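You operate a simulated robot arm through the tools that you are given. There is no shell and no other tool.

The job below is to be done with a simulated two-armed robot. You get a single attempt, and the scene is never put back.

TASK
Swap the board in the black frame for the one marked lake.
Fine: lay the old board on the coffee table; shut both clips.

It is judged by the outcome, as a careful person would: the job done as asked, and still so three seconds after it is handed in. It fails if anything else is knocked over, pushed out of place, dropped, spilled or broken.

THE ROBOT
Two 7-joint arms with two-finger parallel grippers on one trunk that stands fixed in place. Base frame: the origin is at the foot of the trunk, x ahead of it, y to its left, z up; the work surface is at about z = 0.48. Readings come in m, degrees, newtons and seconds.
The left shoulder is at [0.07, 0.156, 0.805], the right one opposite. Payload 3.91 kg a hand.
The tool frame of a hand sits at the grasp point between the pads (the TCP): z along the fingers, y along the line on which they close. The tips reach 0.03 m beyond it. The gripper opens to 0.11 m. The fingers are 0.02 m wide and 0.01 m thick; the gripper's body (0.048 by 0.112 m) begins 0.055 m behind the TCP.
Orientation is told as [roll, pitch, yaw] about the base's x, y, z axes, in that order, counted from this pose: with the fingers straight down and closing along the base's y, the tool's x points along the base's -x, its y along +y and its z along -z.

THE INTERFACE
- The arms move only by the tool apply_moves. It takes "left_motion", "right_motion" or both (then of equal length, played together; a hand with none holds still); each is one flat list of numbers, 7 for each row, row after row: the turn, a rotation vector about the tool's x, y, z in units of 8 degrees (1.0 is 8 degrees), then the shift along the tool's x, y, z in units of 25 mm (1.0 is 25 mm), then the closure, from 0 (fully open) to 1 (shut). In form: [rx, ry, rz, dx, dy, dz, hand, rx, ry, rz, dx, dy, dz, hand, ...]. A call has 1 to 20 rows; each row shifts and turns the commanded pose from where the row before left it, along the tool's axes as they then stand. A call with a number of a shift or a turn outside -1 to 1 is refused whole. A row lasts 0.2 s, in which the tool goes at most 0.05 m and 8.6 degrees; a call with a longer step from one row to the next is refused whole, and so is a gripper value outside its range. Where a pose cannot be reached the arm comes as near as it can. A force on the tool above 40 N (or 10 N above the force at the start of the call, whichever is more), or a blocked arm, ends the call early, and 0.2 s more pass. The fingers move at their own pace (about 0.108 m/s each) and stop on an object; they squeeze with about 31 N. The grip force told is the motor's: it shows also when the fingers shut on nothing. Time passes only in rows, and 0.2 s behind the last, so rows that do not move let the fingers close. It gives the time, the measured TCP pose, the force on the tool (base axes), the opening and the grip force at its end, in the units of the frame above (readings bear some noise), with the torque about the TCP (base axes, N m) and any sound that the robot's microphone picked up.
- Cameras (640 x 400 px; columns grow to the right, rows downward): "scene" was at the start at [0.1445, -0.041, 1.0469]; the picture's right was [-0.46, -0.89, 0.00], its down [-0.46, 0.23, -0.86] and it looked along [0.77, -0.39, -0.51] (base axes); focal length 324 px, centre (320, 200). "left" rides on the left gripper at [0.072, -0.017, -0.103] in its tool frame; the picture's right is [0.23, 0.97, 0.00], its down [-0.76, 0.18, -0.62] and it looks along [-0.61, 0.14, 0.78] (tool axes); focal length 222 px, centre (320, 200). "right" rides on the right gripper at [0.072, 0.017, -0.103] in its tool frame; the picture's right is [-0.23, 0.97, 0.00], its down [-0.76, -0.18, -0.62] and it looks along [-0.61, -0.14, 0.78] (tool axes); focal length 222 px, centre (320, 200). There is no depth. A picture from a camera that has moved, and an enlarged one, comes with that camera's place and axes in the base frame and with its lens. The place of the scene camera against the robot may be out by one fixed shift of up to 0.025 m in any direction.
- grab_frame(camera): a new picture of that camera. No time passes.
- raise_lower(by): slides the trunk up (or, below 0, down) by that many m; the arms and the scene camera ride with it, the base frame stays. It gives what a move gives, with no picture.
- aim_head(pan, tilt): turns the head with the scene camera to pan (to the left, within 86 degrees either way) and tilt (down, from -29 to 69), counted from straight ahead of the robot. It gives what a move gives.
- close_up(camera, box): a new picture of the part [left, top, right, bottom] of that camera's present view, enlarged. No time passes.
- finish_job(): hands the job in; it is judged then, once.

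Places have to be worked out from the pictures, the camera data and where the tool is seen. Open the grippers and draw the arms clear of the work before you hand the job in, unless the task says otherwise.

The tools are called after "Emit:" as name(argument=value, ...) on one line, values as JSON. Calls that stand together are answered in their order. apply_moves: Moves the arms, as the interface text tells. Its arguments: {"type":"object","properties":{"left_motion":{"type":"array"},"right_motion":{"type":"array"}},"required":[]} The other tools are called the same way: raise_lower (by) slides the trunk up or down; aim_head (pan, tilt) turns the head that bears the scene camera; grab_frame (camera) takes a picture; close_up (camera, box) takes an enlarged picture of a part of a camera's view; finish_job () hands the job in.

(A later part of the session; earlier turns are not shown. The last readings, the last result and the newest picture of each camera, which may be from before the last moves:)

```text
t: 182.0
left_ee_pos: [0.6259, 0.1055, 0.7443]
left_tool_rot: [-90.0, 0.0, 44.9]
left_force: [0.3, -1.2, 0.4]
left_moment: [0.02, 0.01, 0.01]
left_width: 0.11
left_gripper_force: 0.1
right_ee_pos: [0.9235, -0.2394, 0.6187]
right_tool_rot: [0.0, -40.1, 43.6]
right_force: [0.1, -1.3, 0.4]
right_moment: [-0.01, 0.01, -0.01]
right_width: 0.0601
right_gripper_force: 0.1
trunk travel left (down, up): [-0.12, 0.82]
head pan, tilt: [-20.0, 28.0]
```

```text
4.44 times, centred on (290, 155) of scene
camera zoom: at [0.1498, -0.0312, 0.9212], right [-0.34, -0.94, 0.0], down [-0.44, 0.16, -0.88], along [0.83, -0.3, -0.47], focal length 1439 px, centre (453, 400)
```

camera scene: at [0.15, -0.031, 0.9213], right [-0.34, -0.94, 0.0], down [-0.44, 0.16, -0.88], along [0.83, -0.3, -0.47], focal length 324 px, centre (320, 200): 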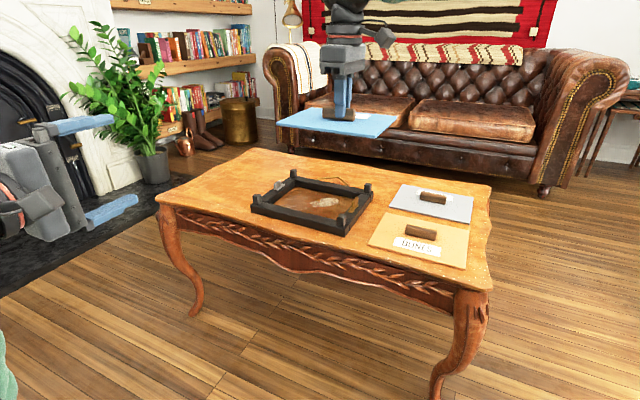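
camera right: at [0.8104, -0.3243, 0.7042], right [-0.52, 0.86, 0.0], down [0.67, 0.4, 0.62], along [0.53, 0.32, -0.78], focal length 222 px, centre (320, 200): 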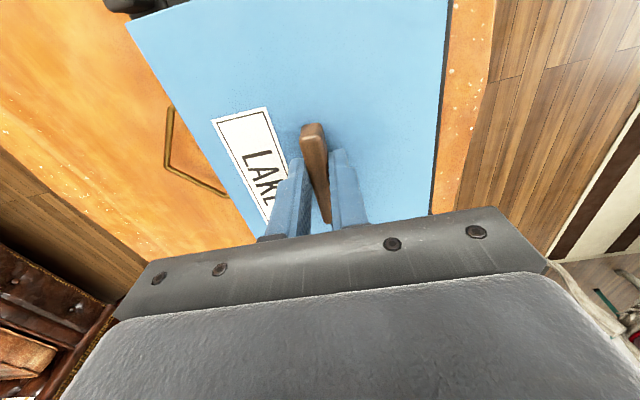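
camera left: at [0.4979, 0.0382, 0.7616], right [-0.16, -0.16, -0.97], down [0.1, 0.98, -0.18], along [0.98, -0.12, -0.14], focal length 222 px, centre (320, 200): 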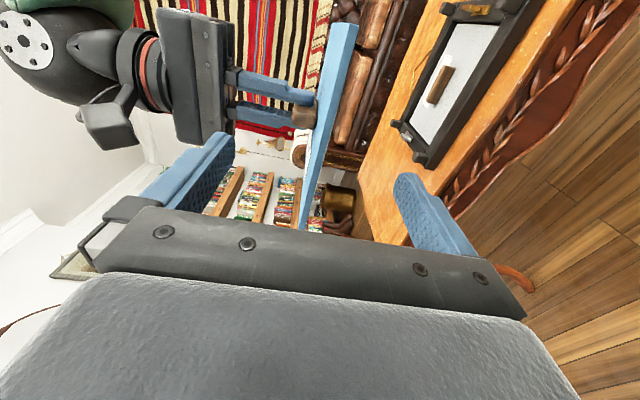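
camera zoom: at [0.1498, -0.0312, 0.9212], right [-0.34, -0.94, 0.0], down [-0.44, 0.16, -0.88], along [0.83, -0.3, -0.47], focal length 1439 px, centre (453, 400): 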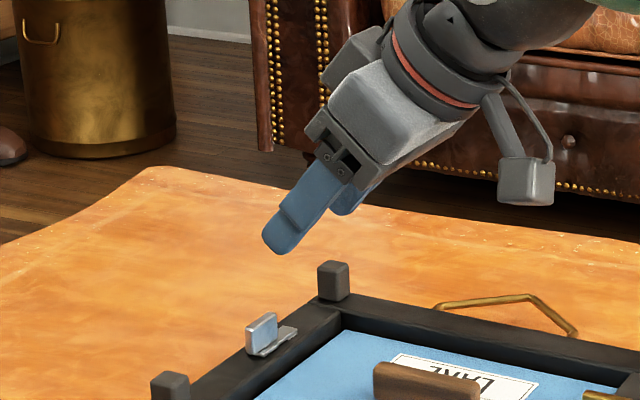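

The fin is at (0.9636, -0.2015), in line with the tool. I go down and forward along the fingers to take the fin by its ends.

Emit:
apply_moves(right_motion=[0, 0, 0, 0.405, 0, 0.4825, 0.455, 0, 0, 0, 0.405, 0, 0.4825, 0.455, 0, 0, 0, 0, 0, 0.6, 0.455, 0, 0, 0, 0, 0, 0.6, 0.455, 0, 0, 0, 0, 0, 0.6, 0.455, 0, 0, 0, 0, 0, 0.4, 0.455])

Emit:
close_up(camera="right", box=[220, 60, 420, 190])

Emit:
close_up(camera="scene", box=[250, 140, 330, 200])

```text
t: 183.4
left_ee_pos: [0.626, 0.1053, 0.7445]
left_tool_rot: [-90.0, 0.0, 45.0]
left_force: [0.4, 0.9, -1.4]
left_moment: [0.03, -0.02, -0.03]
left_width: 0.11
left_gripper_force: 0.1
right_ee_pos: [0.9482, -0.2174, 0.5465]
right_tool_rot: [0.1, -40.1, 43.7]
right_force: [-0.3, 0.2, -0.2]
right_moment: [-0.02, 0.02, -0.01]
right_width: 0.0601
right_gripper_force: 0.0
trunk travel left (down, up): [-0.12, 0.82]
head pan, tilt: [-20.0, 28.0]
```

```text
3.08 times, centred on (320, 125) of right
camera zoom: at [0.8503, -0.2885, 0.5793], right [-0.55, 0.82, 0.15], down [0.26, 0.0, 0.97], along [0.8, 0.57, -0.21], focal length 684 px, centre (320, 431)
```

zoom: 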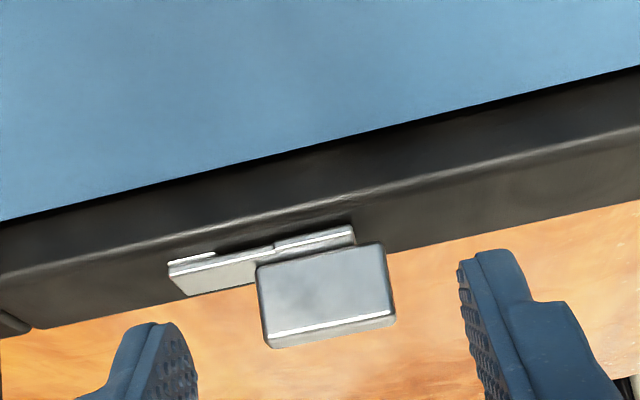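

```text
6.67 times, centred on (290, 170) of scene
camera zoom: at [0.1499, -0.0311, 0.9213], right [-0.34, -0.94, 0.0], down [-0.44, 0.16, -0.88], along [0.83, -0.3, -0.47], focal length 2158 px, centre (520, 400)
```

zoom: 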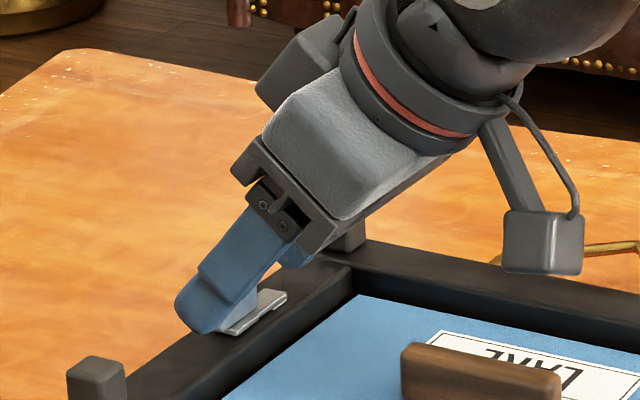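

In place around the fin's ends. I go 2 mm further and close.

Emit:
apply_moves(right_motion=[0, 0, 0, 0, 0, 0.09, 0.455, 0, 0, 0, 0, 0, 0, 0.65, 0, 0, 0, 0, 0, 0, 0.8, 0, 0, 0, 0, 0, 0, 0.8])

```text
t: 184.4
left_ee_pos: [0.6244, 0.105, 0.7455]
left_tool_rot: [-89.9, 0.0, 45.2]
left_force: [-0.1, 0.3, -0.2]
left_moment: [-0.01, 0.0, -0.01]
left_width: 0.1099
left_gripper_force: 0.1
right_ee_pos: [0.9504, -0.215, 0.5442]
right_tool_rot: [0.2, -40.0, 43.6]
right_force: [0.5, 0.1, -0.2]
right_moment: [-0.02, 0.07, -0.03]
right_width: 0.0297
right_gripper_force: 31.2
trunk travel left (down, up): [-0.12, 0.82]
head pan, tilt: [-20.0, 28.0]
```

Gripped by the ends, almost no force. I turn it clockwise 16 degrees about its pivot.

Emit:
apply_moves(right_motion=[0.434, 0, 0.517, 0, 0.074, 0, 0.8, 0.434, 0, 0.517, 0, 0.074, 0, 0.8, 0.434, 0, 0.517, 0, 0.074, 0, 0.8])

Emit:
close_up(camera="scene", box=[240, 140, 400, 240])

```text
t: 185.2
left_ee_pos: [0.6259, 0.1053, 0.7442]
left_tool_rot: [-89.9, 0.1, 45.0]
left_force: [0.0, -0.1, -0.6]
left_moment: [0.0, 0.0, 0.03]
left_width: 0.1099
left_gripper_force: 0.1
right_ee_pos: [0.9471, -0.2105, 0.5438]
right_tool_rot: [0.1, -40.2, 27.4]
right_force: [2.8, 3.1, 1.3]
right_moment: [0.05, 0.52, -0.02]
right_width: 0.0298
right_gripper_force: 31.3
trunk travel left (down, up): [-0.12, 0.82]
head pan, tilt: [-20.0, 28.0]
```

```text
4.00 times, centred on (320, 190) of scene
camera zoom: at [0.1498, -0.031, 0.9212], right [-0.34, -0.94, 0.0], down [-0.44, 0.16, -0.88], along [0.83, -0.3, -0.47], focal length 1295 px, centre (320, 240)
```

zoom: 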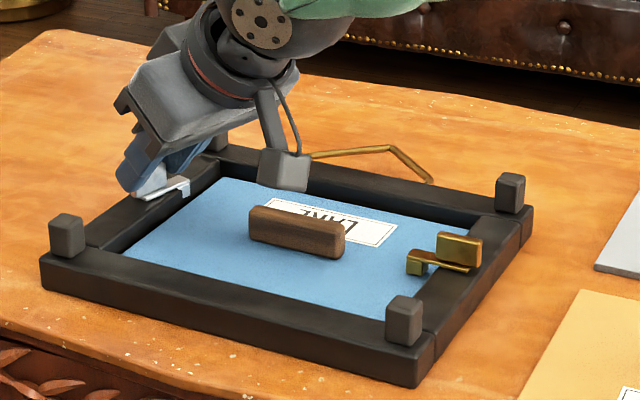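

It follows well. I trim by half a millimetre with the force and turn another 16 degrees.

Emit:
apply_moves(right_motion=[0.434, 0, 0.517, -0.017, 0.082, 0.014, 0.8, 0.434, 0, 0.517, 0, 0.074, 0, 0.8, 0.434, 0, 0.517, 0, 0.074, 0, 0.8])

Emit:
close_up(camera="scene", box=[240, 140, 400, 240])

```text
t: 186.0
left_ee_pos: [0.6247, 0.1061, 0.7452]
left_tool_rot: [-90.0, 0.2, 45.0]
left_force: [0.3, -0.4, -1.4]
left_moment: [0.0, -0.01, -0.04]
left_width: 0.1098
left_gripper_force: 0.0
right_ee_pos: [0.9453, -0.2078, 0.5439]
right_tool_rot: [0.1, -40.1, 11.1]
right_force: [3.0, -5.0, 4.5]
right_moment: [-0.17, -0.14, -0.07]
right_width: 0.0297
right_gripper_force: 30.8
trunk travel left (down, up): [-0.12, 0.82]
head pan, tilt: [-20.0, 28.0]
```

```text
4.00 times, centred on (320, 190) of scene
camera zoom: at [0.1497, -0.0311, 0.9213], right [-0.34, -0.94, 0.0], down [-0.44, 0.16, -0.88], along [0.83, -0.3, -0.47], focal length 1295 px, centre (320, 240)
```

zoom: 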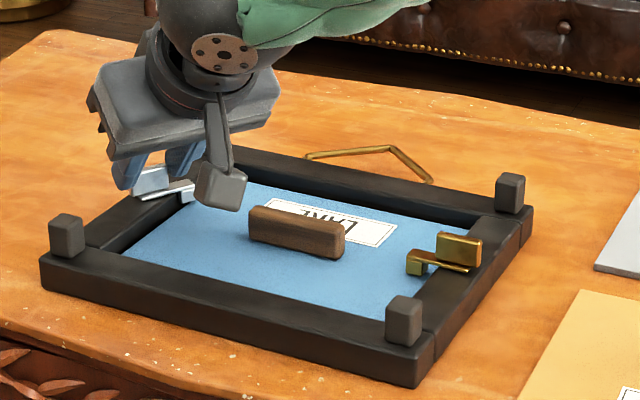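

Some side force again (6 N); I trim with it and turn another 11 degrees.

Emit:
apply_moves(right_motion=[0, 0, 0, -0.023, -0.03, -0.011, 0.8, 0.434, 0, 0.517, 0, 0.074, 0, 0.8, 0.434, 0, 0.517, 0, 0.074, 0, 0.8])

Emit:
close_up(camera="scene", box=[240, 140, 400, 240])

```text
t: 186.8
left_ee_pos: [0.6253, 0.1052, 0.7446]
left_tool_rot: [-90.0, 0.0, 45.2]
left_force: [-0.4, -0.2, 1.2]
left_moment: [0.0, -0.01, -0.01]
left_width: 0.1099
left_gripper_force: 0.0
right_ee_pos: [0.945, -0.2022, 0.5435]
right_tool_rot: [0.0, -40.0, 0.4]
right_force: [1.9, 0.0, 4.8]
right_moment: [0.25, -0.17, 0.01]
right_width: 0.0296
right_gripper_force: 31.2
trunk travel left (down, up): [-0.12, 0.82]
head pan, tilt: [-20.0, 28.0]
```

```text
4.00 times, centred on (320, 190) of scene
camera zoom: at [0.1497, -0.0309, 0.9213], right [-0.34, -0.94, 0.0], down [-0.44, 0.16, -0.88], along [0.83, -0.3, -0.47], focal length 1295 px, centre (320, 240)
```

zoom: 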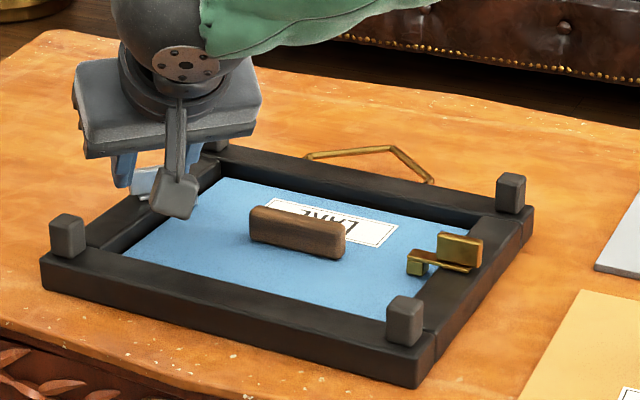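

At yaw 0 (clip about 46 degrees) still in reach. I ease up half a millimetre and go on 11 degrees.

Emit:
apply_moves(right_motion=[0, 0, 0, -0.016, 0, -0.019, 0.8, 0.434, 0, 0.517, 0, 0.074, 0, 0.8, 0.434, 0, 0.517, 0, 0.074, 0, 0.8])

Emit:
close_up(camera="scene", box=[240, 140, 400, 240])

```text
t: 187.6
left_ee_pos: [0.6262, 0.1048, 0.7461]
left_tool_rot: [-90.0, 0.0, 45.1]
left_force: [-0.1, 0.9, 0.7]
left_moment: [0.01, 0.0, -0.01]
left_width: 0.1101
left_gripper_force: 0.2
right_ee_pos: [0.9456, -0.1986, 0.5442]
right_tool_rot: [0.1, -40.0, -10.4]
right_force: [0.6, 0.5, -0.4]
right_moment: [0.22, 0.25, -0.01]
right_width: 0.0293
right_gripper_force: 31.2
trunk travel left (down, up): [-0.12, 0.82]
head pan, tilt: [-20.0, 28.0]
```

```text
4.00 times, centred on (320, 190) of scene
camera zoom: at [0.15, -0.031, 0.9213], right [-0.34, -0.94, 0.0], down [-0.44, 0.16, -0.88], along [0.83, -0.3, -0.47], focal length 1295 px, centre (320, 240)
```

zoom: 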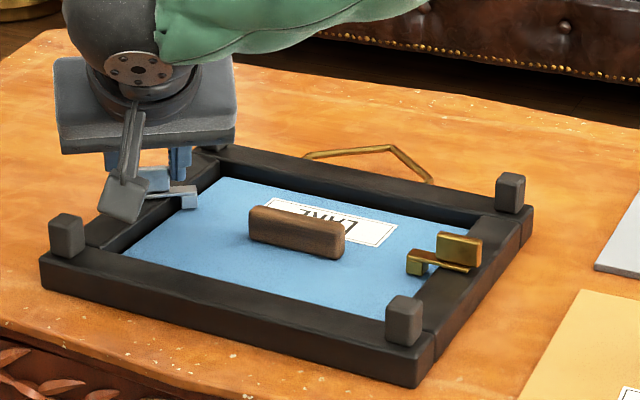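

About 35 degrees left. I turn 11 degrees more.

Emit:
apply_moves(right_motion=[0.434, 0, 0.517, 0, 0.074, 0, 0.8, 0.434, 0, 0.517, 0, 0.074, 0, 0.8])

Emit:
close_up(camera="scene", box=[240, 140, 400, 240])

```text
t: 188.2
left_ee_pos: [0.6255, 0.1053, 0.7448]
left_tool_rot: [-90.1, -0.1, 45.1]
left_force: [-0.3, -0.4, -0.3]
left_moment: [-0.01, -0.02, -0.03]
left_width: 0.11
left_gripper_force: 0.1
right_ee_pos: [0.9404, -0.2021, 0.5459]
right_tool_rot: [0.2, -39.9, -21.1]
right_force: [0.9, 0.2, -0.6]
right_moment: [-0.05, -0.27, -0.02]
right_width: 0.0296
right_gripper_force: 31.4
right hand out of reach, approached as far as the arm can: row 2
trunk travel left (down, up): [-0.12, 0.82]
head pan, tilt: [-20.0, 28.0]
```

```text
4.00 times, centred on (320, 190) of scene
camera zoom: at [0.1502, -0.031, 0.9212], right [-0.34, -0.94, 0.0], down [-0.44, 0.16, -0.88], along [0.83, -0.3, -0.47], focal length 1295 px, centre (320, 240)
```

zoom: 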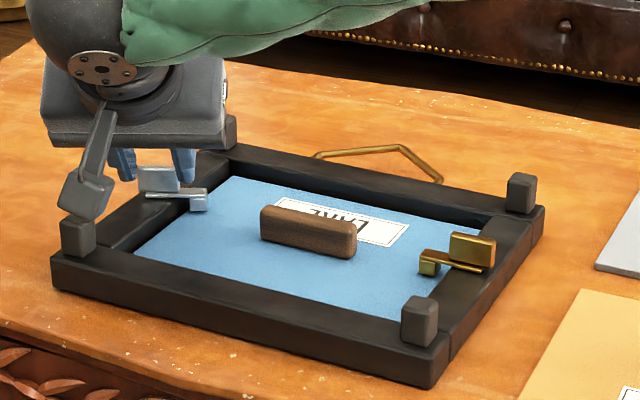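

The arm hit its limit and dragged the frame about 9 mm along its length. I must put it back: first I turn the hand back 11 degrees (the clip swings freely), then I'll push the frame back the same way.

Emit:
apply_moves(right_motion=[-0.434, 0, -0.517, 0, -0.074, 0, 0.8, -0.434, 0, -0.517, 0, -0.074, 0, 0.8])

Emit:
close_up(camera="scene", box=[240, 140, 400, 240])

```text
t: 188.8
left_ee_pos: [0.6257, 0.1058, 0.7452]
left_tool_rot: [-90.0, 0.0, 45.1]
left_force: [-0.1, -0.1, -0.1]
left_moment: [-0.01, 0.0, -0.01]
left_width: 0.1099
left_gripper_force: 0.1
right_ee_pos: [0.9399, -0.2047, 0.5466]
right_tool_rot: [0.0, -39.9, -10.2]
right_force: [0.3, -1.6, 0.3]
right_moment: [-0.35, -0.17, -0.03]
right_width: 0.0296
right_gripper_force: 30.9
trunk travel left (down, up): [-0.12, 0.82]
head pan, tilt: [-20.0, 28.0]
```

```text
4.00 times, centred on (320, 190) of scene
camera zoom: at [0.1502, -0.031, 0.9212], right [-0.34, -0.94, 0.0], down [-0.44, 0.16, -0.88], along [0.83, -0.3, -0.47], focal length 1295 px, centre (320, 240)
```

zoom: 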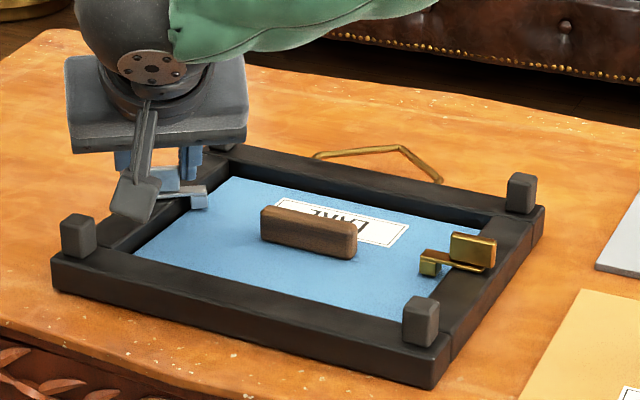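

I now push the clip, and with it the frame, about 8.5 mm back along the frame's length in small steps.

Emit:
apply_moves(right_motion=[0, 0, 0, -0.037, 0.068, 0.031, 0.8, 0, 0, 0, -0.037, 0.068, 0.031, 0.8, 0, 0, 0, -0.037, 0.068, 0.031, 0.8, 0, 0, 0, -0.037, 0.068, 0.031, 0.8, 0, 0, 0, 0, 0, 0, 0.8])

Emit:
close_up(camera="scene", box=[240, 140, 400, 240])

```text
t: 190.0
left_ee_pos: [0.625, 0.1065, 0.7445]
left_tool_rot: [-90.0, 0.1, 45.1]
left_force: [0.1, 0.0, 0.1]
left_moment: [0.0, -0.01, -0.01]
left_width: 0.11
left_gripper_force: 0.1
right_ee_pos: [0.9445, -0.1986, 0.5474]
right_tool_rot: [0.1, -39.9, -10.3]
right_force: [-1.5, -1.7, -0.4]
right_moment: [-0.12, -0.22, -0.05]
right_width: 0.0293
right_gripper_force: 31.0
trunk travel left (down, up): [-0.12, 0.82]
head pan, tilt: [-20.0, 28.0]
```

```text
4.00 times, centred on (320, 190) of scene
camera zoom: at [0.1502, -0.0311, 0.9212], right [-0.34, -0.94, 0.0], down [-0.44, 0.16, -0.88], along [0.83, -0.3, -0.47], focal length 1295 px, centre (320, 240)
```

zoom: 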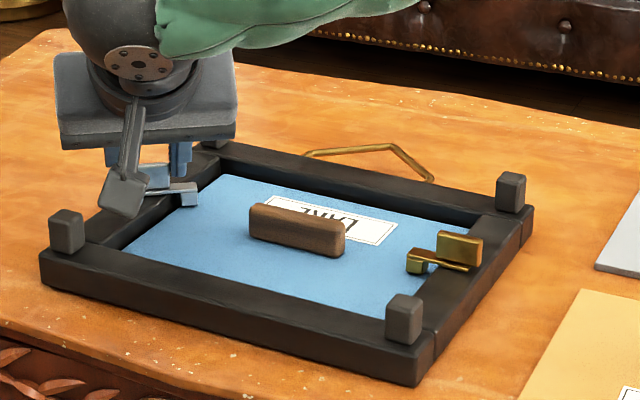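

The frame is back where it was to within a millimetre or two. I release the fin here and back out.

Emit:
apply_moves(right_motion=[0, 0, 0, 0, 0, 0, 0.65, 0, 0, 0, 0, 0, 0, 0.455, 0, 0, 0, 0, 0, 0, 0.455, 0, 0, 0, 0, 0, -0.6, 0.455, 0, 0, 0, 0, 0, -0.8, 0.455, 0, 0, 0, 0, 0, -0.8, 0.455, 0, 0, 0, -0.643, 0, -0.766, 0.455, 0, 0, 0, -0.643, 0, -0.766, 0.455, 0, 0, 0, -0.643, 0, -0.766, 0.455])

Emit:
close_up(camera="scene", box=[240, 140, 400, 240])

Emit:
close_up(camera="right", box=[180, 0, 460, 180])

```text
t: 192.0
left_ee_pos: [0.6249, 0.1063, 0.7451]
left_tool_rot: [-90.0, 0.0, 45.1]
left_force: [-0.3, 0.0, -0.2]
left_moment: [-0.01, 0.0, -0.02]
left_width: 0.1102
left_gripper_force: 0.2
right_ee_pos: [0.91, -0.1913, 0.6649]
right_tool_rot: [0.1, -40.0, -10.3]
right_force: [0.4, 0.6, -0.4]
right_moment: [-0.01, -0.02, 0.01]
right_width: 0.0601
right_gripper_force: 0.1
trunk travel left (down, up): [-0.12, 0.82]
head pan, tilt: [-20.0, 28.0]
```

```text
4.00 times, centred on (320, 190) of scene
camera zoom: at [0.1499, -0.031, 0.9213], right [-0.34, -0.94, 0.0], down [-0.44, 0.16, -0.88], along [0.83, -0.3, -0.47], focal length 1295 px, centre (320, 240)
```

zoom: 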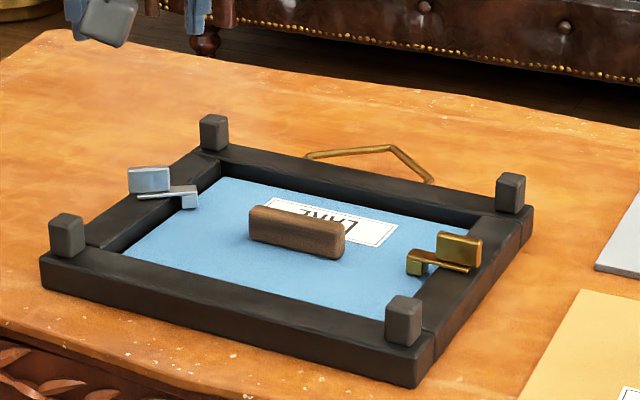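

```text
2.22 times, centred on (320, 90) of right
camera zoom: at [0.7936, -0.1526, 0.6983], right [0.34, 0.93, 0.15], down [0.15, -0.21, 0.97], along [0.93, -0.31, -0.21], focal length 494 px, centre (320, 444)
```

zoom: 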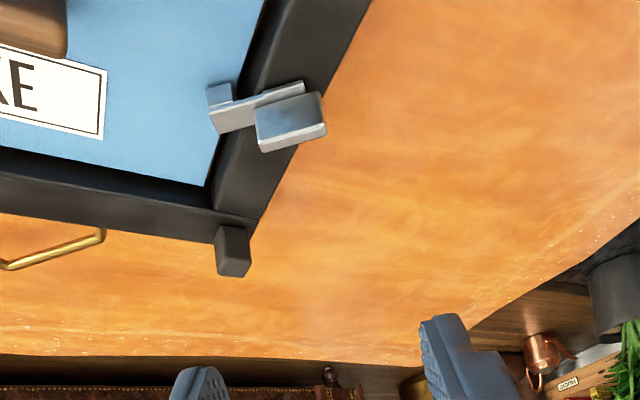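

Frame in place; silver now stands at about 36 degrees. I turn the hand back to yaw 44 with 45-degree tilt, to squeeze the fin shut between the two fingers.

Emit:
apply_moves(right_motion=[-0.626, 0, -0.746, 0, 0, 0, 0.455, -0.626, 0, -0.746, 0, 0, 0, 0.455, -0.626, 0, -0.746, 0, 0, 0, 0.455, -0.626, 0, -0.746, 0, 0, 0, 0.455, -0.626, 0, -0.746, 0, 0, 0, 0.455, -0.626, 0, -0.746, 0, 0, 0, 0.455, -0.626, 0, -0.746, 0, 0, 0, 0.455, 0, -0.625, 0, 0, 0, 0, 0.455, 0, 0, 0, 0.57, -0.593, -0.097, 0.455, 0, 0, 0, 0.57, -0.593, -0.097, 0.455, 0, 0, 0, 0.57, -0.593, -0.097, 0.455])

Emit:
close_up(camera="right", box=[220, 20, 420, 190])

Emit:
close_up(camera="right", box=[290, 50, 350, 120])

```text
t: 194.4
left_ee_pos: [0.6252, 0.1054, 0.7453]
left_tool_rot: [-90.0, 0.1, 45.0]
left_force: [0.5, 0.0, 1.1]
left_moment: [0.02, -0.01, -0.02]
left_width: 0.1103
left_gripper_force: 0.1
right_ee_pos: [0.9173, -0.2491, 0.6402]
right_tool_rot: [0.1, -45.2, 44.2]
right_force: [0.5, -0.3, 0.1]
right_moment: [0.0, -0.01, -0.04]
right_width: 0.0602
right_gripper_force: 0.1
trunk travel left (down, up): [-0.12, 0.82]
head pan, tilt: [-20.0, 28.0]
```

```text
2.35 times, centred on (320, 105) of right
camera zoom: at [0.8172, -0.3229, 0.6616], right [-0.56, 0.81, 0.16], down [0.19, -0.06, 0.98], along [0.8, 0.58, -0.12], focal length 523 px, centre (320, 424)
```

zoom: 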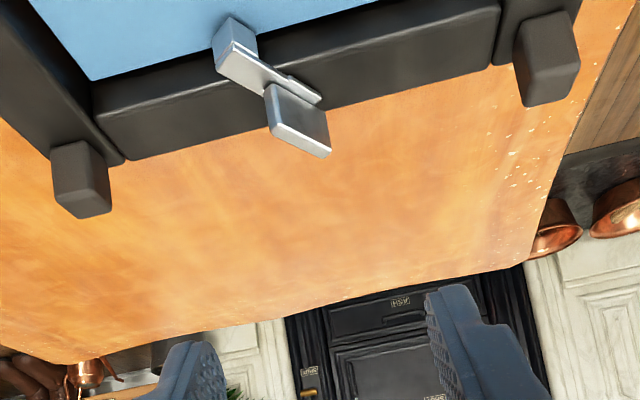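

```text
5.71 times, centred on (320, 85) of right
camera zoom: at [0.8172, -0.3229, 0.6616], right [-0.56, 0.81, 0.16], down [0.19, -0.06, 0.98], along [0.8, 0.58, -0.12], focal length 1269 px, centre (320, 857)
```

zoom: 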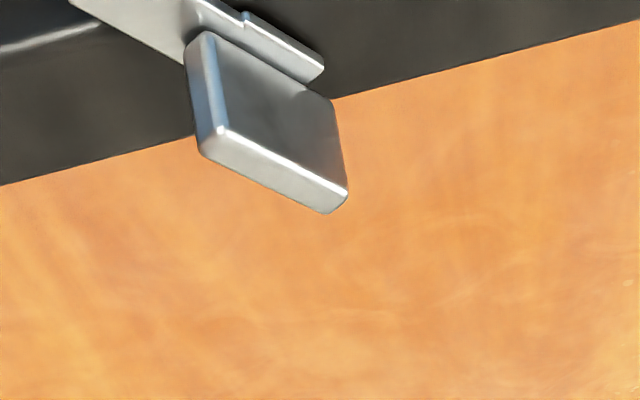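

The fin's centre is at (0.965, -0.203), exactly in line. I go straight down and then in along the fingers around it.

Emit:
apply_moves(right_motion=[0, 0, 0, 0.507, 0, 0.507, 0.455, 0, 0, 0, 0.507, 0, 0.507, 0.455, 0, 0, 0, 0.507, 0, 0.507, 0.455, 0, 0, 0, 0, 0, 0.5, 0.455, 0, 0, 0, 0, 0, 0.5, 0.455, 0, 0, 0, 0, 0, 0.5, 0.455, 0, 0, 0, 0, 0, 0.5, 0.455])

Emit:
close_up(camera="right", box=[220, 60, 420, 190])

Emit:
close_up(camera="scene", box=[250, 140, 330, 200])

```text
t: 196.0
left_ee_pos: [0.6258, 0.1049, 0.7456]
left_tool_rot: [-90.0, 0.0, 45.1]
left_force: [-0.2, -0.5, 0.4]
left_moment: [0.0, 0.0, 0.03]
left_width: 0.11
left_gripper_force: 0.0
right_ee_pos: [0.9418, -0.2235, 0.5484]
right_tool_rot: [0.0, -45.0, 44.2]
right_force: [0.1, 0.5, 0.6]
right_moment: [-0.02, 0.01, 0.0]
right_width: 0.0598
right_gripper_force: 0.0
trunk travel left (down, up): [-0.12, 0.82]
head pan, tilt: [-20.0, 28.0]
```

```text
3.08 times, centred on (320, 125) of right
camera zoom: at [0.8423, -0.2975, 0.572], right [-0.56, 0.81, 0.16], down [0.2, -0.06, 0.98], along [0.8, 0.58, -0.12], focal length 684 px, centre (320, 431)
```

zoom: 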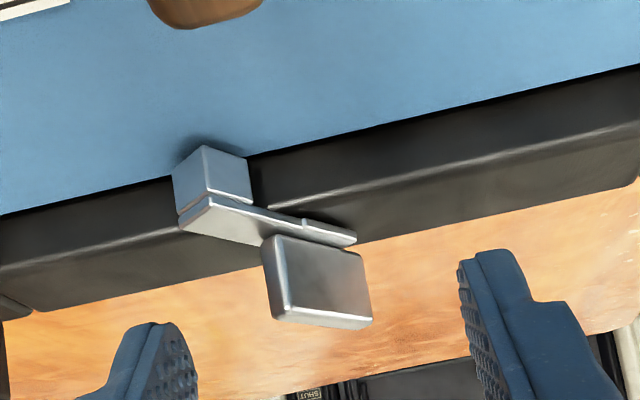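

```text
6.67 times, centred on (290, 170) of scene
camera zoom: at [0.1499, -0.0311, 0.9212], right [-0.34, -0.94, 0.0], down [-0.44, 0.16, -0.88], along [0.83, -0.3, -0.47], focal length 2158 px, centre (520, 400)
```

zoom: 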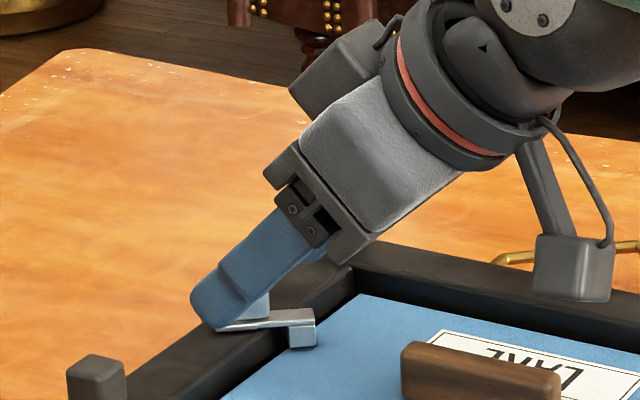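

I advance the last 8 mm, then close the fingers stepwise so they swing the fin into line.

Emit:
apply_moves(right_motion=[0, 0, 0, 0, 0, 0.34, 0.455, 0, 0, 0, 0, 0, 0, 0.65, 0, 0, 0, 0, 0, 0, 0.75, 0, 0, 0, 0, 0, 0, 0.8])

Emit:
close_up(camera="right", box=[220, 60, 420, 190])

Emit:
close_up(camera="scene", box=[240, 140, 400, 240])

```text
t: 197.0
left_ee_pos: [0.6254, 0.1065, 0.7445]
left_tool_rot: [-90.0, -0.1, 45.0]
left_force: [0.4, -0.5, 0.2]
left_moment: [0.01, 0.01, 0.01]
left_width: 0.1101
left_gripper_force: 0.1
right_ee_pos: [0.9468, -0.2192, 0.5441]
right_tool_rot: [0.1, -45.0, 44.3]
right_force: [-0.3, 0.5, 0.4]
right_moment: [-0.01, 0.01, -0.04]
right_width: 0.0225
right_gripper_force: 0.3
trunk travel left (down, up): [-0.12, 0.82]
head pan, tilt: [-20.0, 28.0]
```

```text
3.08 times, centred on (320, 125) of right
camera zoom: at [0.8469, -0.2933, 0.5663], right [-0.56, 0.81, 0.16], down [0.19, -0.06, 0.98], along [0.8, 0.58, -0.12], focal length 684 px, centre (320, 431)
```

zoom: 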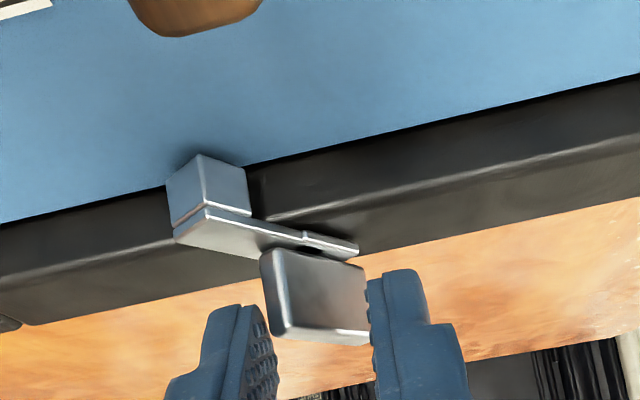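

```text
4.00 times, centred on (320, 190) of scene
camera zoom: at [0.1499, -0.031, 0.9213], right [-0.34, -0.94, 0.0], down [-0.44, 0.16, -0.88], along [0.83, -0.3, -0.47], focal length 1295 px, centre (320, 240)
```

zoom: 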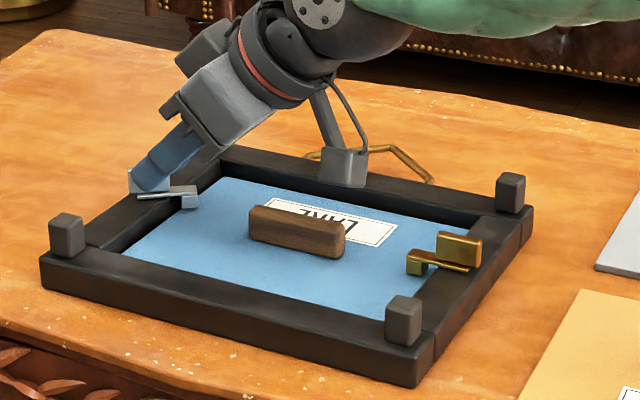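

The fingers just touch the fin. I keep closing slowly.

Emit:
apply_moves(right_motion=[0, 0, 0, 0, 0, 0, 0.83, 0, 0, 0, 0, 0, 0, 0.86, 0, 0, 0, 0, 0, 0, 0.89])

Emit:
close_up(camera="right", box=[220, 60, 420, 190])

Emit:
close_up(camera="scene", box=[240, 140, 400, 240])

```text
t: 197.8
left_ee_pos: [0.6253, 0.1052, 0.7445]
left_tool_rot: [-90.0, 0.0, 45.1]
left_force: [0.6, 0.3, 0.1]
left_moment: [0.04, 0.0, 0.01]
left_width: 0.11
left_gripper_force: 0.1
right_ee_pos: [0.9461, -0.2187, 0.5431]
right_tool_rot: [0.0, -45.0, 44.2]
right_force: [0.2, -0.3, 0.2]
right_moment: [-0.03, -0.02, 0.0]
right_width: 0.0123
right_gripper_force: 0.1
trunk travel left (down, up): [-0.12, 0.82]
head pan, tilt: [-20.0, 28.0]
```

```text
3.08 times, centred on (320, 125) of right
camera zoom: at [0.8469, -0.2933, 0.5663], right [-0.56, 0.81, 0.16], down [0.19, -0.06, 0.98], along [0.8, 0.58, -0.12], focal length 684 px, centre (320, 431)
```

zoom: 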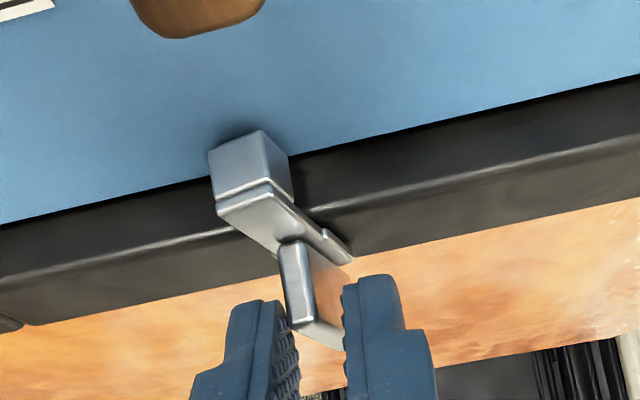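

```text
4.00 times, centred on (320, 190) of scene
camera zoom: at [0.1499, -0.031, 0.9212], right [-0.34, -0.94, 0.0], down [-0.44, 0.16, -0.88], along [0.83, -0.3, -0.47], focal length 1295 px, centre (320, 240)
```

zoom: 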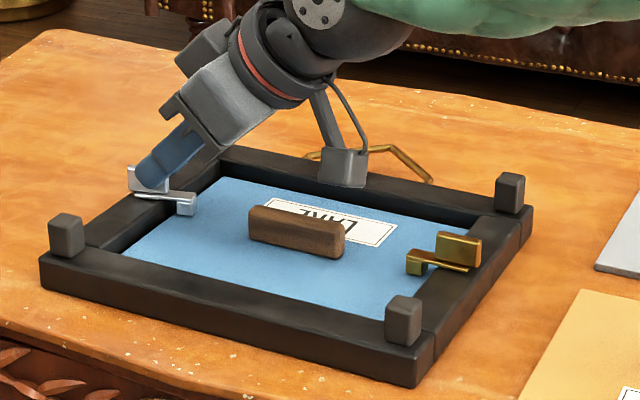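

The squeeze swings the silver clip nicely toward shut and the frame stays put. I close the rest of the way.

Emit:
apply_moves(right_motion=[0, 0, 0, 0, 0, 0, 0.92, 0, 0, 0, 0, 0, 0, 0.95, 0, 0, 0, 0, 0, 0, 1, 0, 0, 0, 0, 0, 0, 1])

Emit:
close_up(camera="right", box=[220, 60, 420, 190])

Emit:
close_up(camera="scene", box=[240, 140, 400, 240])

```text
t: 198.8
left_ee_pos: [0.6257, 0.1059, 0.7436]
left_tool_rot: [-90.0, 0.0, 45.1]
left_force: [0.1, -0.3, -0.6]
left_moment: [-0.01, 0.01, -0.03]
left_width: 0.11
left_gripper_force: 0.2
right_ee_pos: [0.9482, -0.2188, 0.5431]
right_tool_rot: [0.1, -45.0, 44.2]
right_force: [-1.1, 3.0, 0.5]
right_moment: [-0.01, 0.06, 0.06]
right_width: 0.0068
right_gripper_force: 30.6
trunk travel left (down, up): [-0.12, 0.82]
head pan, tilt: [-20.0, 28.0]
```

```text
3.08 times, centred on (320, 125) of right
camera zoom: at [0.8469, -0.2931, 0.5664], right [-0.56, 0.81, 0.16], down [0.19, -0.06, 0.98], along [0.8, 0.58, -0.12], focal length 684 px, centre (320, 431)
```

zoom: 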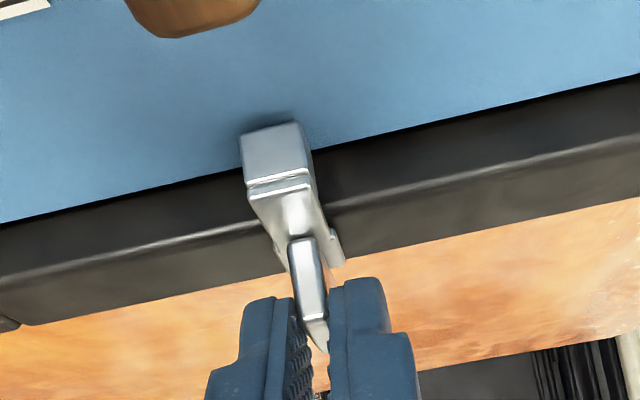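

```text
4.00 times, centred on (320, 190) of scene
camera zoom: at [0.1499, -0.0309, 0.9213], right [-0.34, -0.94, 0.0], down [-0.44, 0.16, -0.88], along [0.83, -0.3, -0.47], focal length 1295 px, centre (320, 240)
```

zoom: 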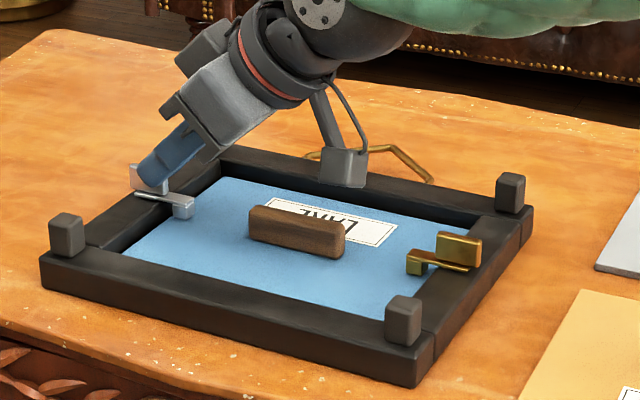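

The fin is now held side-on at yaw 44. I zoom to compare with how the silver clip looked originally.

Emit:
close_up(camera="right", box=[290, 90, 350, 160])

Emit:
close_up(camera="scene", box=[265, 170, 305, 200])

```text
5.71 times, centred on (320, 125) of right
camera zoom: at [0.8469, -0.2931, 0.5664], right [-0.56, 0.81, 0.16], down [0.19, -0.06, 0.98], along [0.8, 0.58, -0.12], focal length 1269 px, centre (320, 629)
```

zoom: 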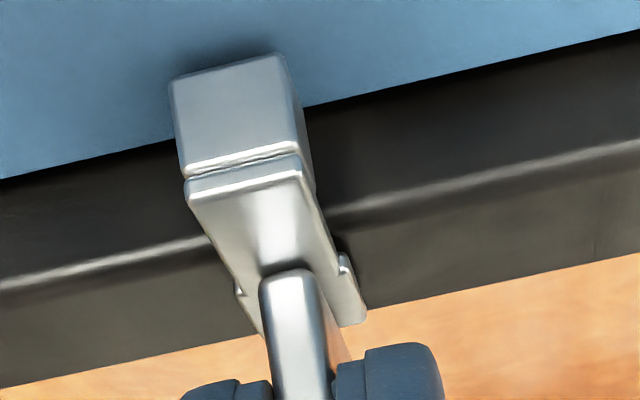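

```text
13.33 times, centred on (285, 185) of scene
camera zoom: at [0.1499, -0.0309, 0.9213], right [-0.34, -0.94, 0.0], down [-0.44, 0.16, -0.88], along [0.83, -0.3, -0.47], focal length 4316 px, centre (787, 400)
```

zoom: 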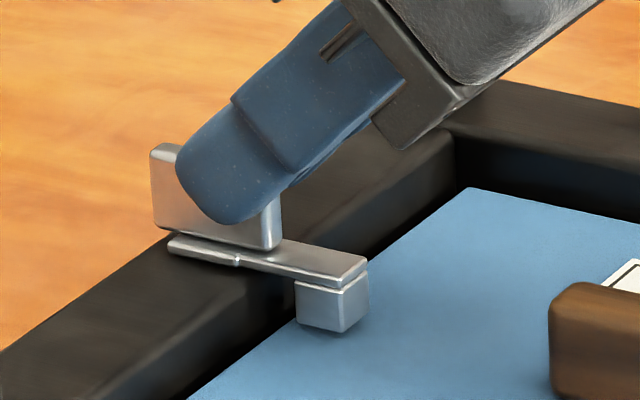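

I check whether silver has reached its closed stop by a further one-degree clockwise twist about the pivot.

Emit:
apply_moves(right_motion=[0.0884, 0, 0.0884, 0, 0.0165, 0, 1, 0, 0, 0, 0, 0, 0, 1])

```text
t: 199.4
left_ee_pos: [0.6266, 0.1053, 0.7443]
left_tool_rot: [-90.1, -0.1, 45.2]
left_force: [0.0, 0.3, 0.0]
left_moment: [0.01, 0.0, 0.0]
left_width: 0.11
left_gripper_force: 0.1
right_ee_pos: [0.9462, -0.2187, 0.5436]
right_tool_rot: [0.1, -45.1, 43.2]
right_force: [1.9, 2.5, 0.5]
right_moment: [0.18, -0.2, 0.04]
right_width: 0.0067
right_gripper_force: 30.7
trunk travel left (down, up): [-0.12, 0.82]
head pan, tilt: [-20.0, 28.0]
```

No stop yet; one more degree.

Emit:
apply_moves(right_motion=[0.0884, 0, 0.0884, 0, 0.0165, 0, 1, 0, 0, 0, 0, 0, 0, 1])

Emit:
close_up(camera="scene", box=[265, 170, 305, 200])

Emit:
close_up(camera="scene", box=[240, 140, 400, 240])

```text
t: 200.0
left_ee_pos: [0.6253, 0.1055, 0.7433]
left_tool_rot: [-90.0, 0.0, 45.0]
left_force: [0.2, 0.0, 0.3]
left_moment: [0.0, -0.03, 0.01]
left_width: 0.1102
left_gripper_force: 0.0
right_ee_pos: [0.9468, -0.2189, 0.5428]
right_tool_rot: [0.2, -45.0, 42.2]
right_force: [1.2, 0.9, -0.3]
right_moment: [-0.35, 0.35, 0.19]
right_width: 0.0068
right_gripper_force: 31.3
trunk travel left (down, up): [-0.12, 0.82]
head pan, tilt: [-20.0, 28.0]
```

```text
13.33 times, centred on (285, 185) of scene
camera zoom: at [0.15, -0.031, 0.9213], right [-0.34, -0.94, 0.0], down [-0.44, 0.16, -0.88], along [0.83, -0.3, -0.47], focal length 4316 px, centre (787, 400)
```

zoom: 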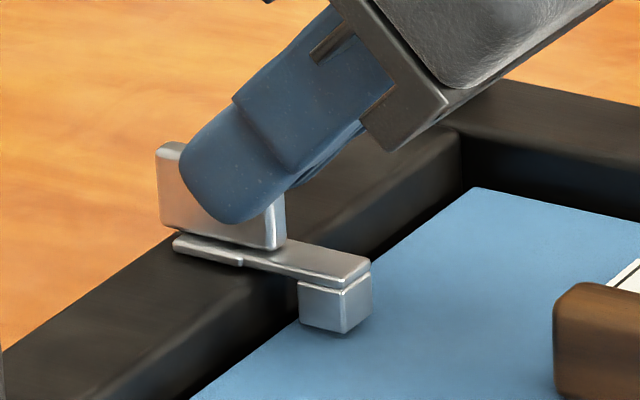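

```text
4.00 times, centred on (320, 190) of scene
camera zoom: at [0.15, -0.031, 0.9213], right [-0.34, -0.94, 0.0], down [-0.44, 0.16, -0.88], along [0.83, -0.3, -0.47], focal length 1295 px, centre (320, 240)
```

zoom: 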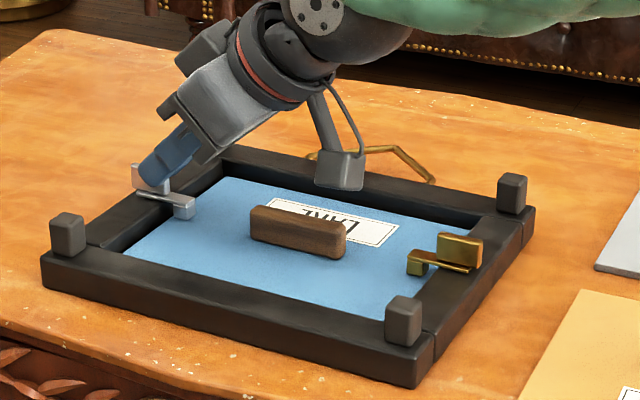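

The stop is now felt (0.19 N m), so silver is turned fully home. I ease back, release, back out, and then compare it with its original appearance from the same camera pose.

Emit:
apply_moves(right_motion=[-0.05, 0, -0.05, 0, -0.01, 0, 1, 0, 0, 0, 0, 0, 0, 0.8, 0, 0, 0, 0, 0, 0, 0.6, 0, 0, 0, 0, 0, -0.6, 0.6, 0, 0, 0, 0, 0, -0.8, 0.6, 0, 0, 0, 0, 0, -0.8, 0.6])

Emit:
aim_head(pan=-27.1, tilt=30.7)

Emit:
close_up(camera="scene", box=[220, 155, 260, 185])

Emit:
close_up(camera="scene", box=[190, 140, 350, 240])

Emit:
close_up(camera="right", box=[300, 80, 340, 150])

```text
t: 201.4
left_ee_pos: [0.624, 0.1054, 0.7452]
left_tool_rot: [-90.0, 0.0, 45.1]
left_force: [0.5, 0.6, -0.2]
left_moment: [-0.01, 0.02, 0.01]
left_width: 0.1101
left_gripper_force: 0.2
right_ee_pos: [0.9187, -0.2455, 0.5817]
right_tool_rot: [0.1, -44.9, 42.9]
right_force: [-0.2, 0.5, -0.5]
right_moment: [0.0, 0.0, 0.01]
right_width: 0.044
right_gripper_force: 0.1
trunk travel left (down, up): [-0.12, 0.82]
head pan, tilt: [-20.0, 28.0]
```

```text
t: 202.0
left_ee_pos: [0.6259, 0.1064, 0.7449]
left_tool_rot: [-90.0, 0.1, 45.0]
left_force: [-0.5, 0.1, 0.0]
left_moment: [0.0, -0.01, -0.03]
left_width: 0.1098
left_gripper_force: 0.1
right_ee_pos: [0.9177, -0.2461, 0.5832]
right_tool_rot: [0.1, -44.9, 42.7]
right_force: [0.6, -0.7, -0.4]
right_moment: [0.01, -0.01, 0.02]
right_width: 0.0438
right_gripper_force: 0.0
trunk travel left (down, up): [-0.12, 0.82]
head pan, tilt: [-27.1, 30.7]
```

```text
13.33 times, centred on (240, 170) of scene
camera zoom: at [0.1445, -0.0409, 0.917], right [-0.45, -0.89, 0.0], down [-0.46, 0.23, -0.86], along [0.77, -0.39, -0.51], focal length 4316 px, centre (1387, 600)
```

zoom: 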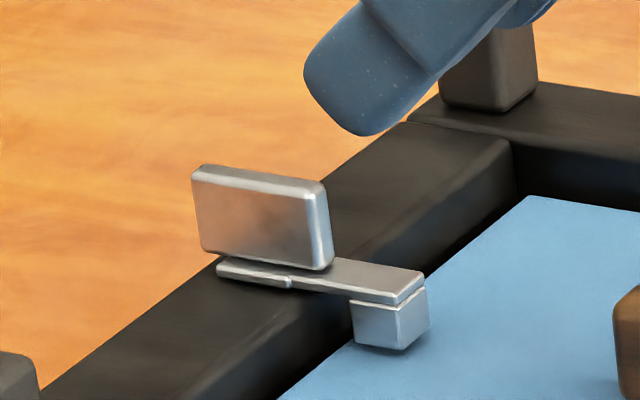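

```text
4.00 times, centred on (270, 190) of scene
camera zoom: at [0.1445, -0.0409, 0.917], right [-0.45, -0.89, 0.0], down [-0.46, 0.23, -0.86], along [0.77, -0.39, -0.51], focal length 1295 px, centre (520, 240)
```

zoom: 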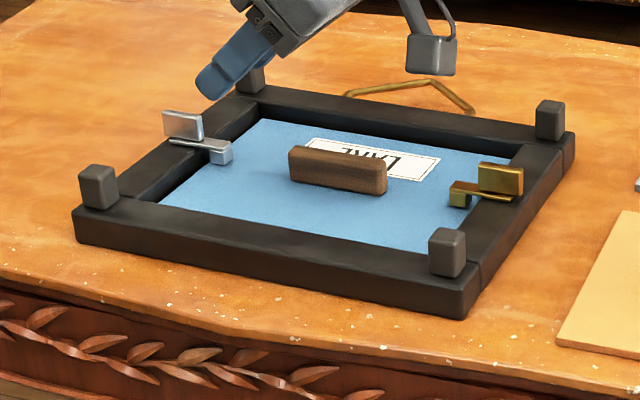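

```text
5.71 times, centred on (320, 115) of right
camera zoom: at [0.8153, -0.3171, 0.6054], right [-0.54, 0.82, 0.16], down [0.19, -0.07, 0.98], along [0.82, 0.56, -0.12], focal length 1269 px, centre (320, 686)
```

zoom: 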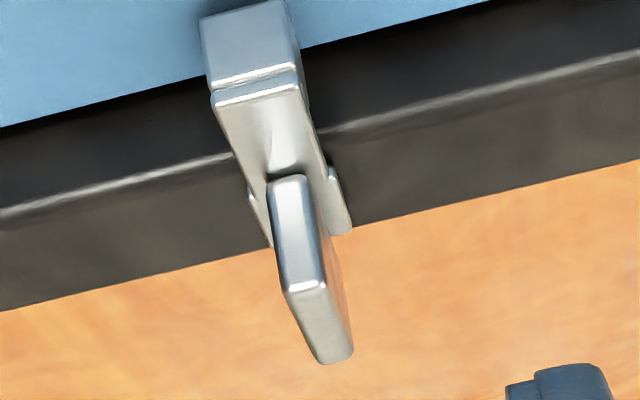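

The clip now looks the same as originally except that small black patch. I zoom on both clips at full magnification from here to compare details.

Emit:
close_up(camera="scene", box=[228, 160, 252, 178])

Emit:
close_up(camera="scene", box=[298, 176, 326, 196])

Emit:
close_up(camera="right", box=[308, 90, 336, 112])

```text
16.00 times, centred on (240, 169) of scene
camera zoom: at [0.1445, -0.0409, 0.917], right [-0.45, -0.89, 0.0], down [-0.46, 0.23, -0.86], along [0.77, -0.39, -0.51], focal length 5179 px, centre (1600, 696)
```

zoom: 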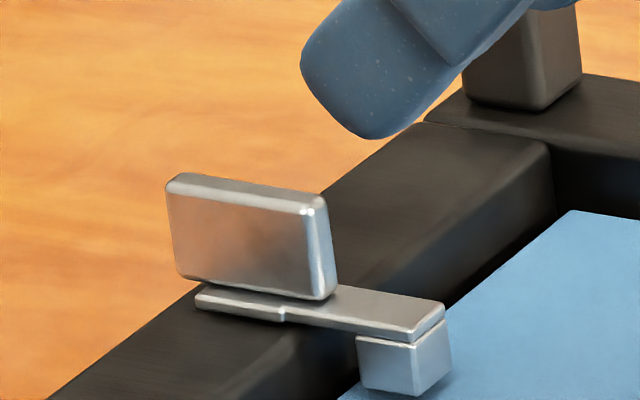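

```text
16.00 times, centred on (312, 186) of scene
camera zoom: at [0.1445, -0.0409, 0.917], right [-0.45, -0.89, 0.0], down [-0.46, 0.23, -0.86], along [0.77, -0.39, -0.51], focal length 5179 px, centre (448, 424)
```

zoom: 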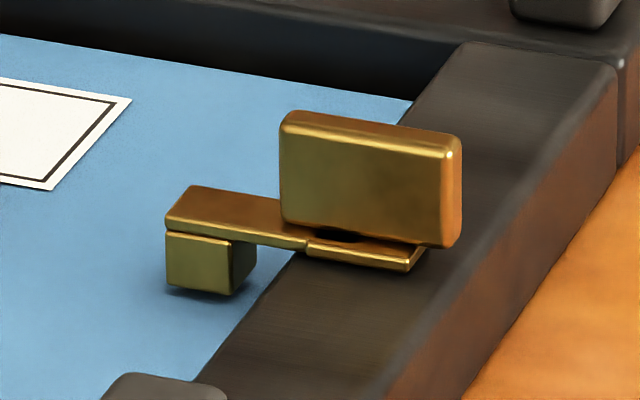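

```text
16.00 times, centred on (322, 101) of right
camera zoom: at [0.8153, -0.3171, 0.6054], right [-0.54, 0.82, 0.16], down [0.19, -0.07, 0.98], along [0.82, 0.56, -0.12], focal length 3554 px, centre (288, 1784)
```

zoom: 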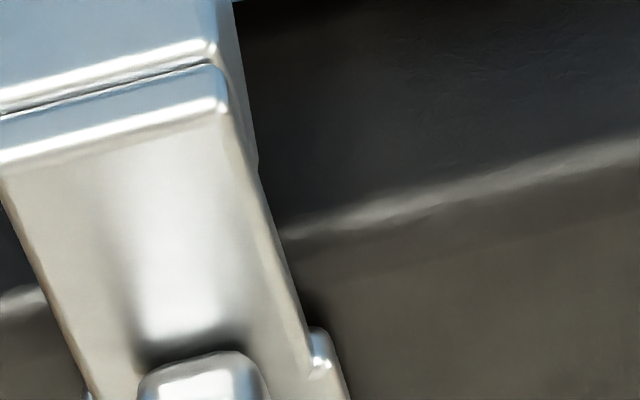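

Interesting: the gold clip now shows that black patch and silver doesn't – the reverse of the start. I look at gold from above with the hand camera to understand what it is.

Emit:
apply_moves(right_motion=[0, 0, 0, -0.707, 0, -0.707, 0.6, 0, 0, 0, -0.707, 0, -0.707, 0.6, 0, 0, 0, -0.707, 0, -0.707, 0.6, 0, 0, 0, 0.707, 0, -0.707, 0.6, 0, 0, 0, 0.707, 0, -0.707, 0.6, 0, 0, 0, 0.707, 0, -0.707, 0.6, 0, 0, 0, 0.707, 0, -0.707, 0.6, 0, 0, 0, 0.707, 0, -0.707, 0.6, 0, 0, 0, 0.707, 0, -0.707, 0.6, 0, 0, 0, 0.707, 0, -0.707, 0.6])

Emit:
grab_frame(camera="right")

```text
t: 204.2
left_ee_pos: [0.6255, 0.1068, 0.7441]
left_tool_rot: [-90.0, 0.0, 45.1]
left_force: [0.8, 0.3, 0.2]
left_moment: [-0.03, 0.02, -0.01]
left_width: 0.11
left_gripper_force: 0.1
right_ee_pos: [0.7898, -0.3641, 0.6591]
right_tool_rot: [0.2, -45.0, 42.8]
right_force: [0.2, 0.1, -0.2]
right_moment: [0.0, -0.01, -0.01]
right_width: 0.0444
right_gripper_force: 0.1
trunk travel left (down, up): [-0.12, 0.82]
head pan, tilt: [-27.1, 30.7]
```

```text
taken
camera right: at [0.6863, -0.4362, 0.6803], right [-0.55, 0.82, 0.16], down [0.19, -0.07, 0.98], along [0.82, 0.56, -0.12], focal length 222 px, centre (320, 200)
```

right: 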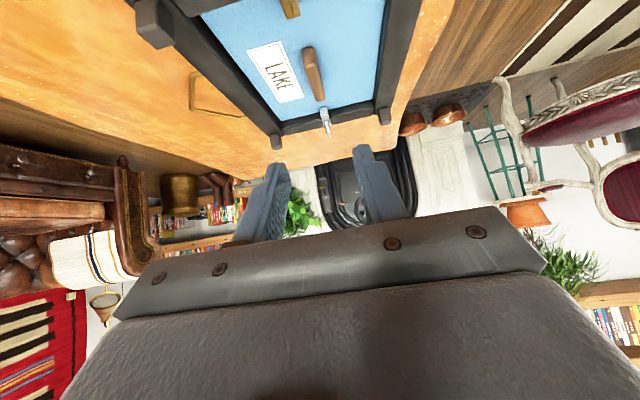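

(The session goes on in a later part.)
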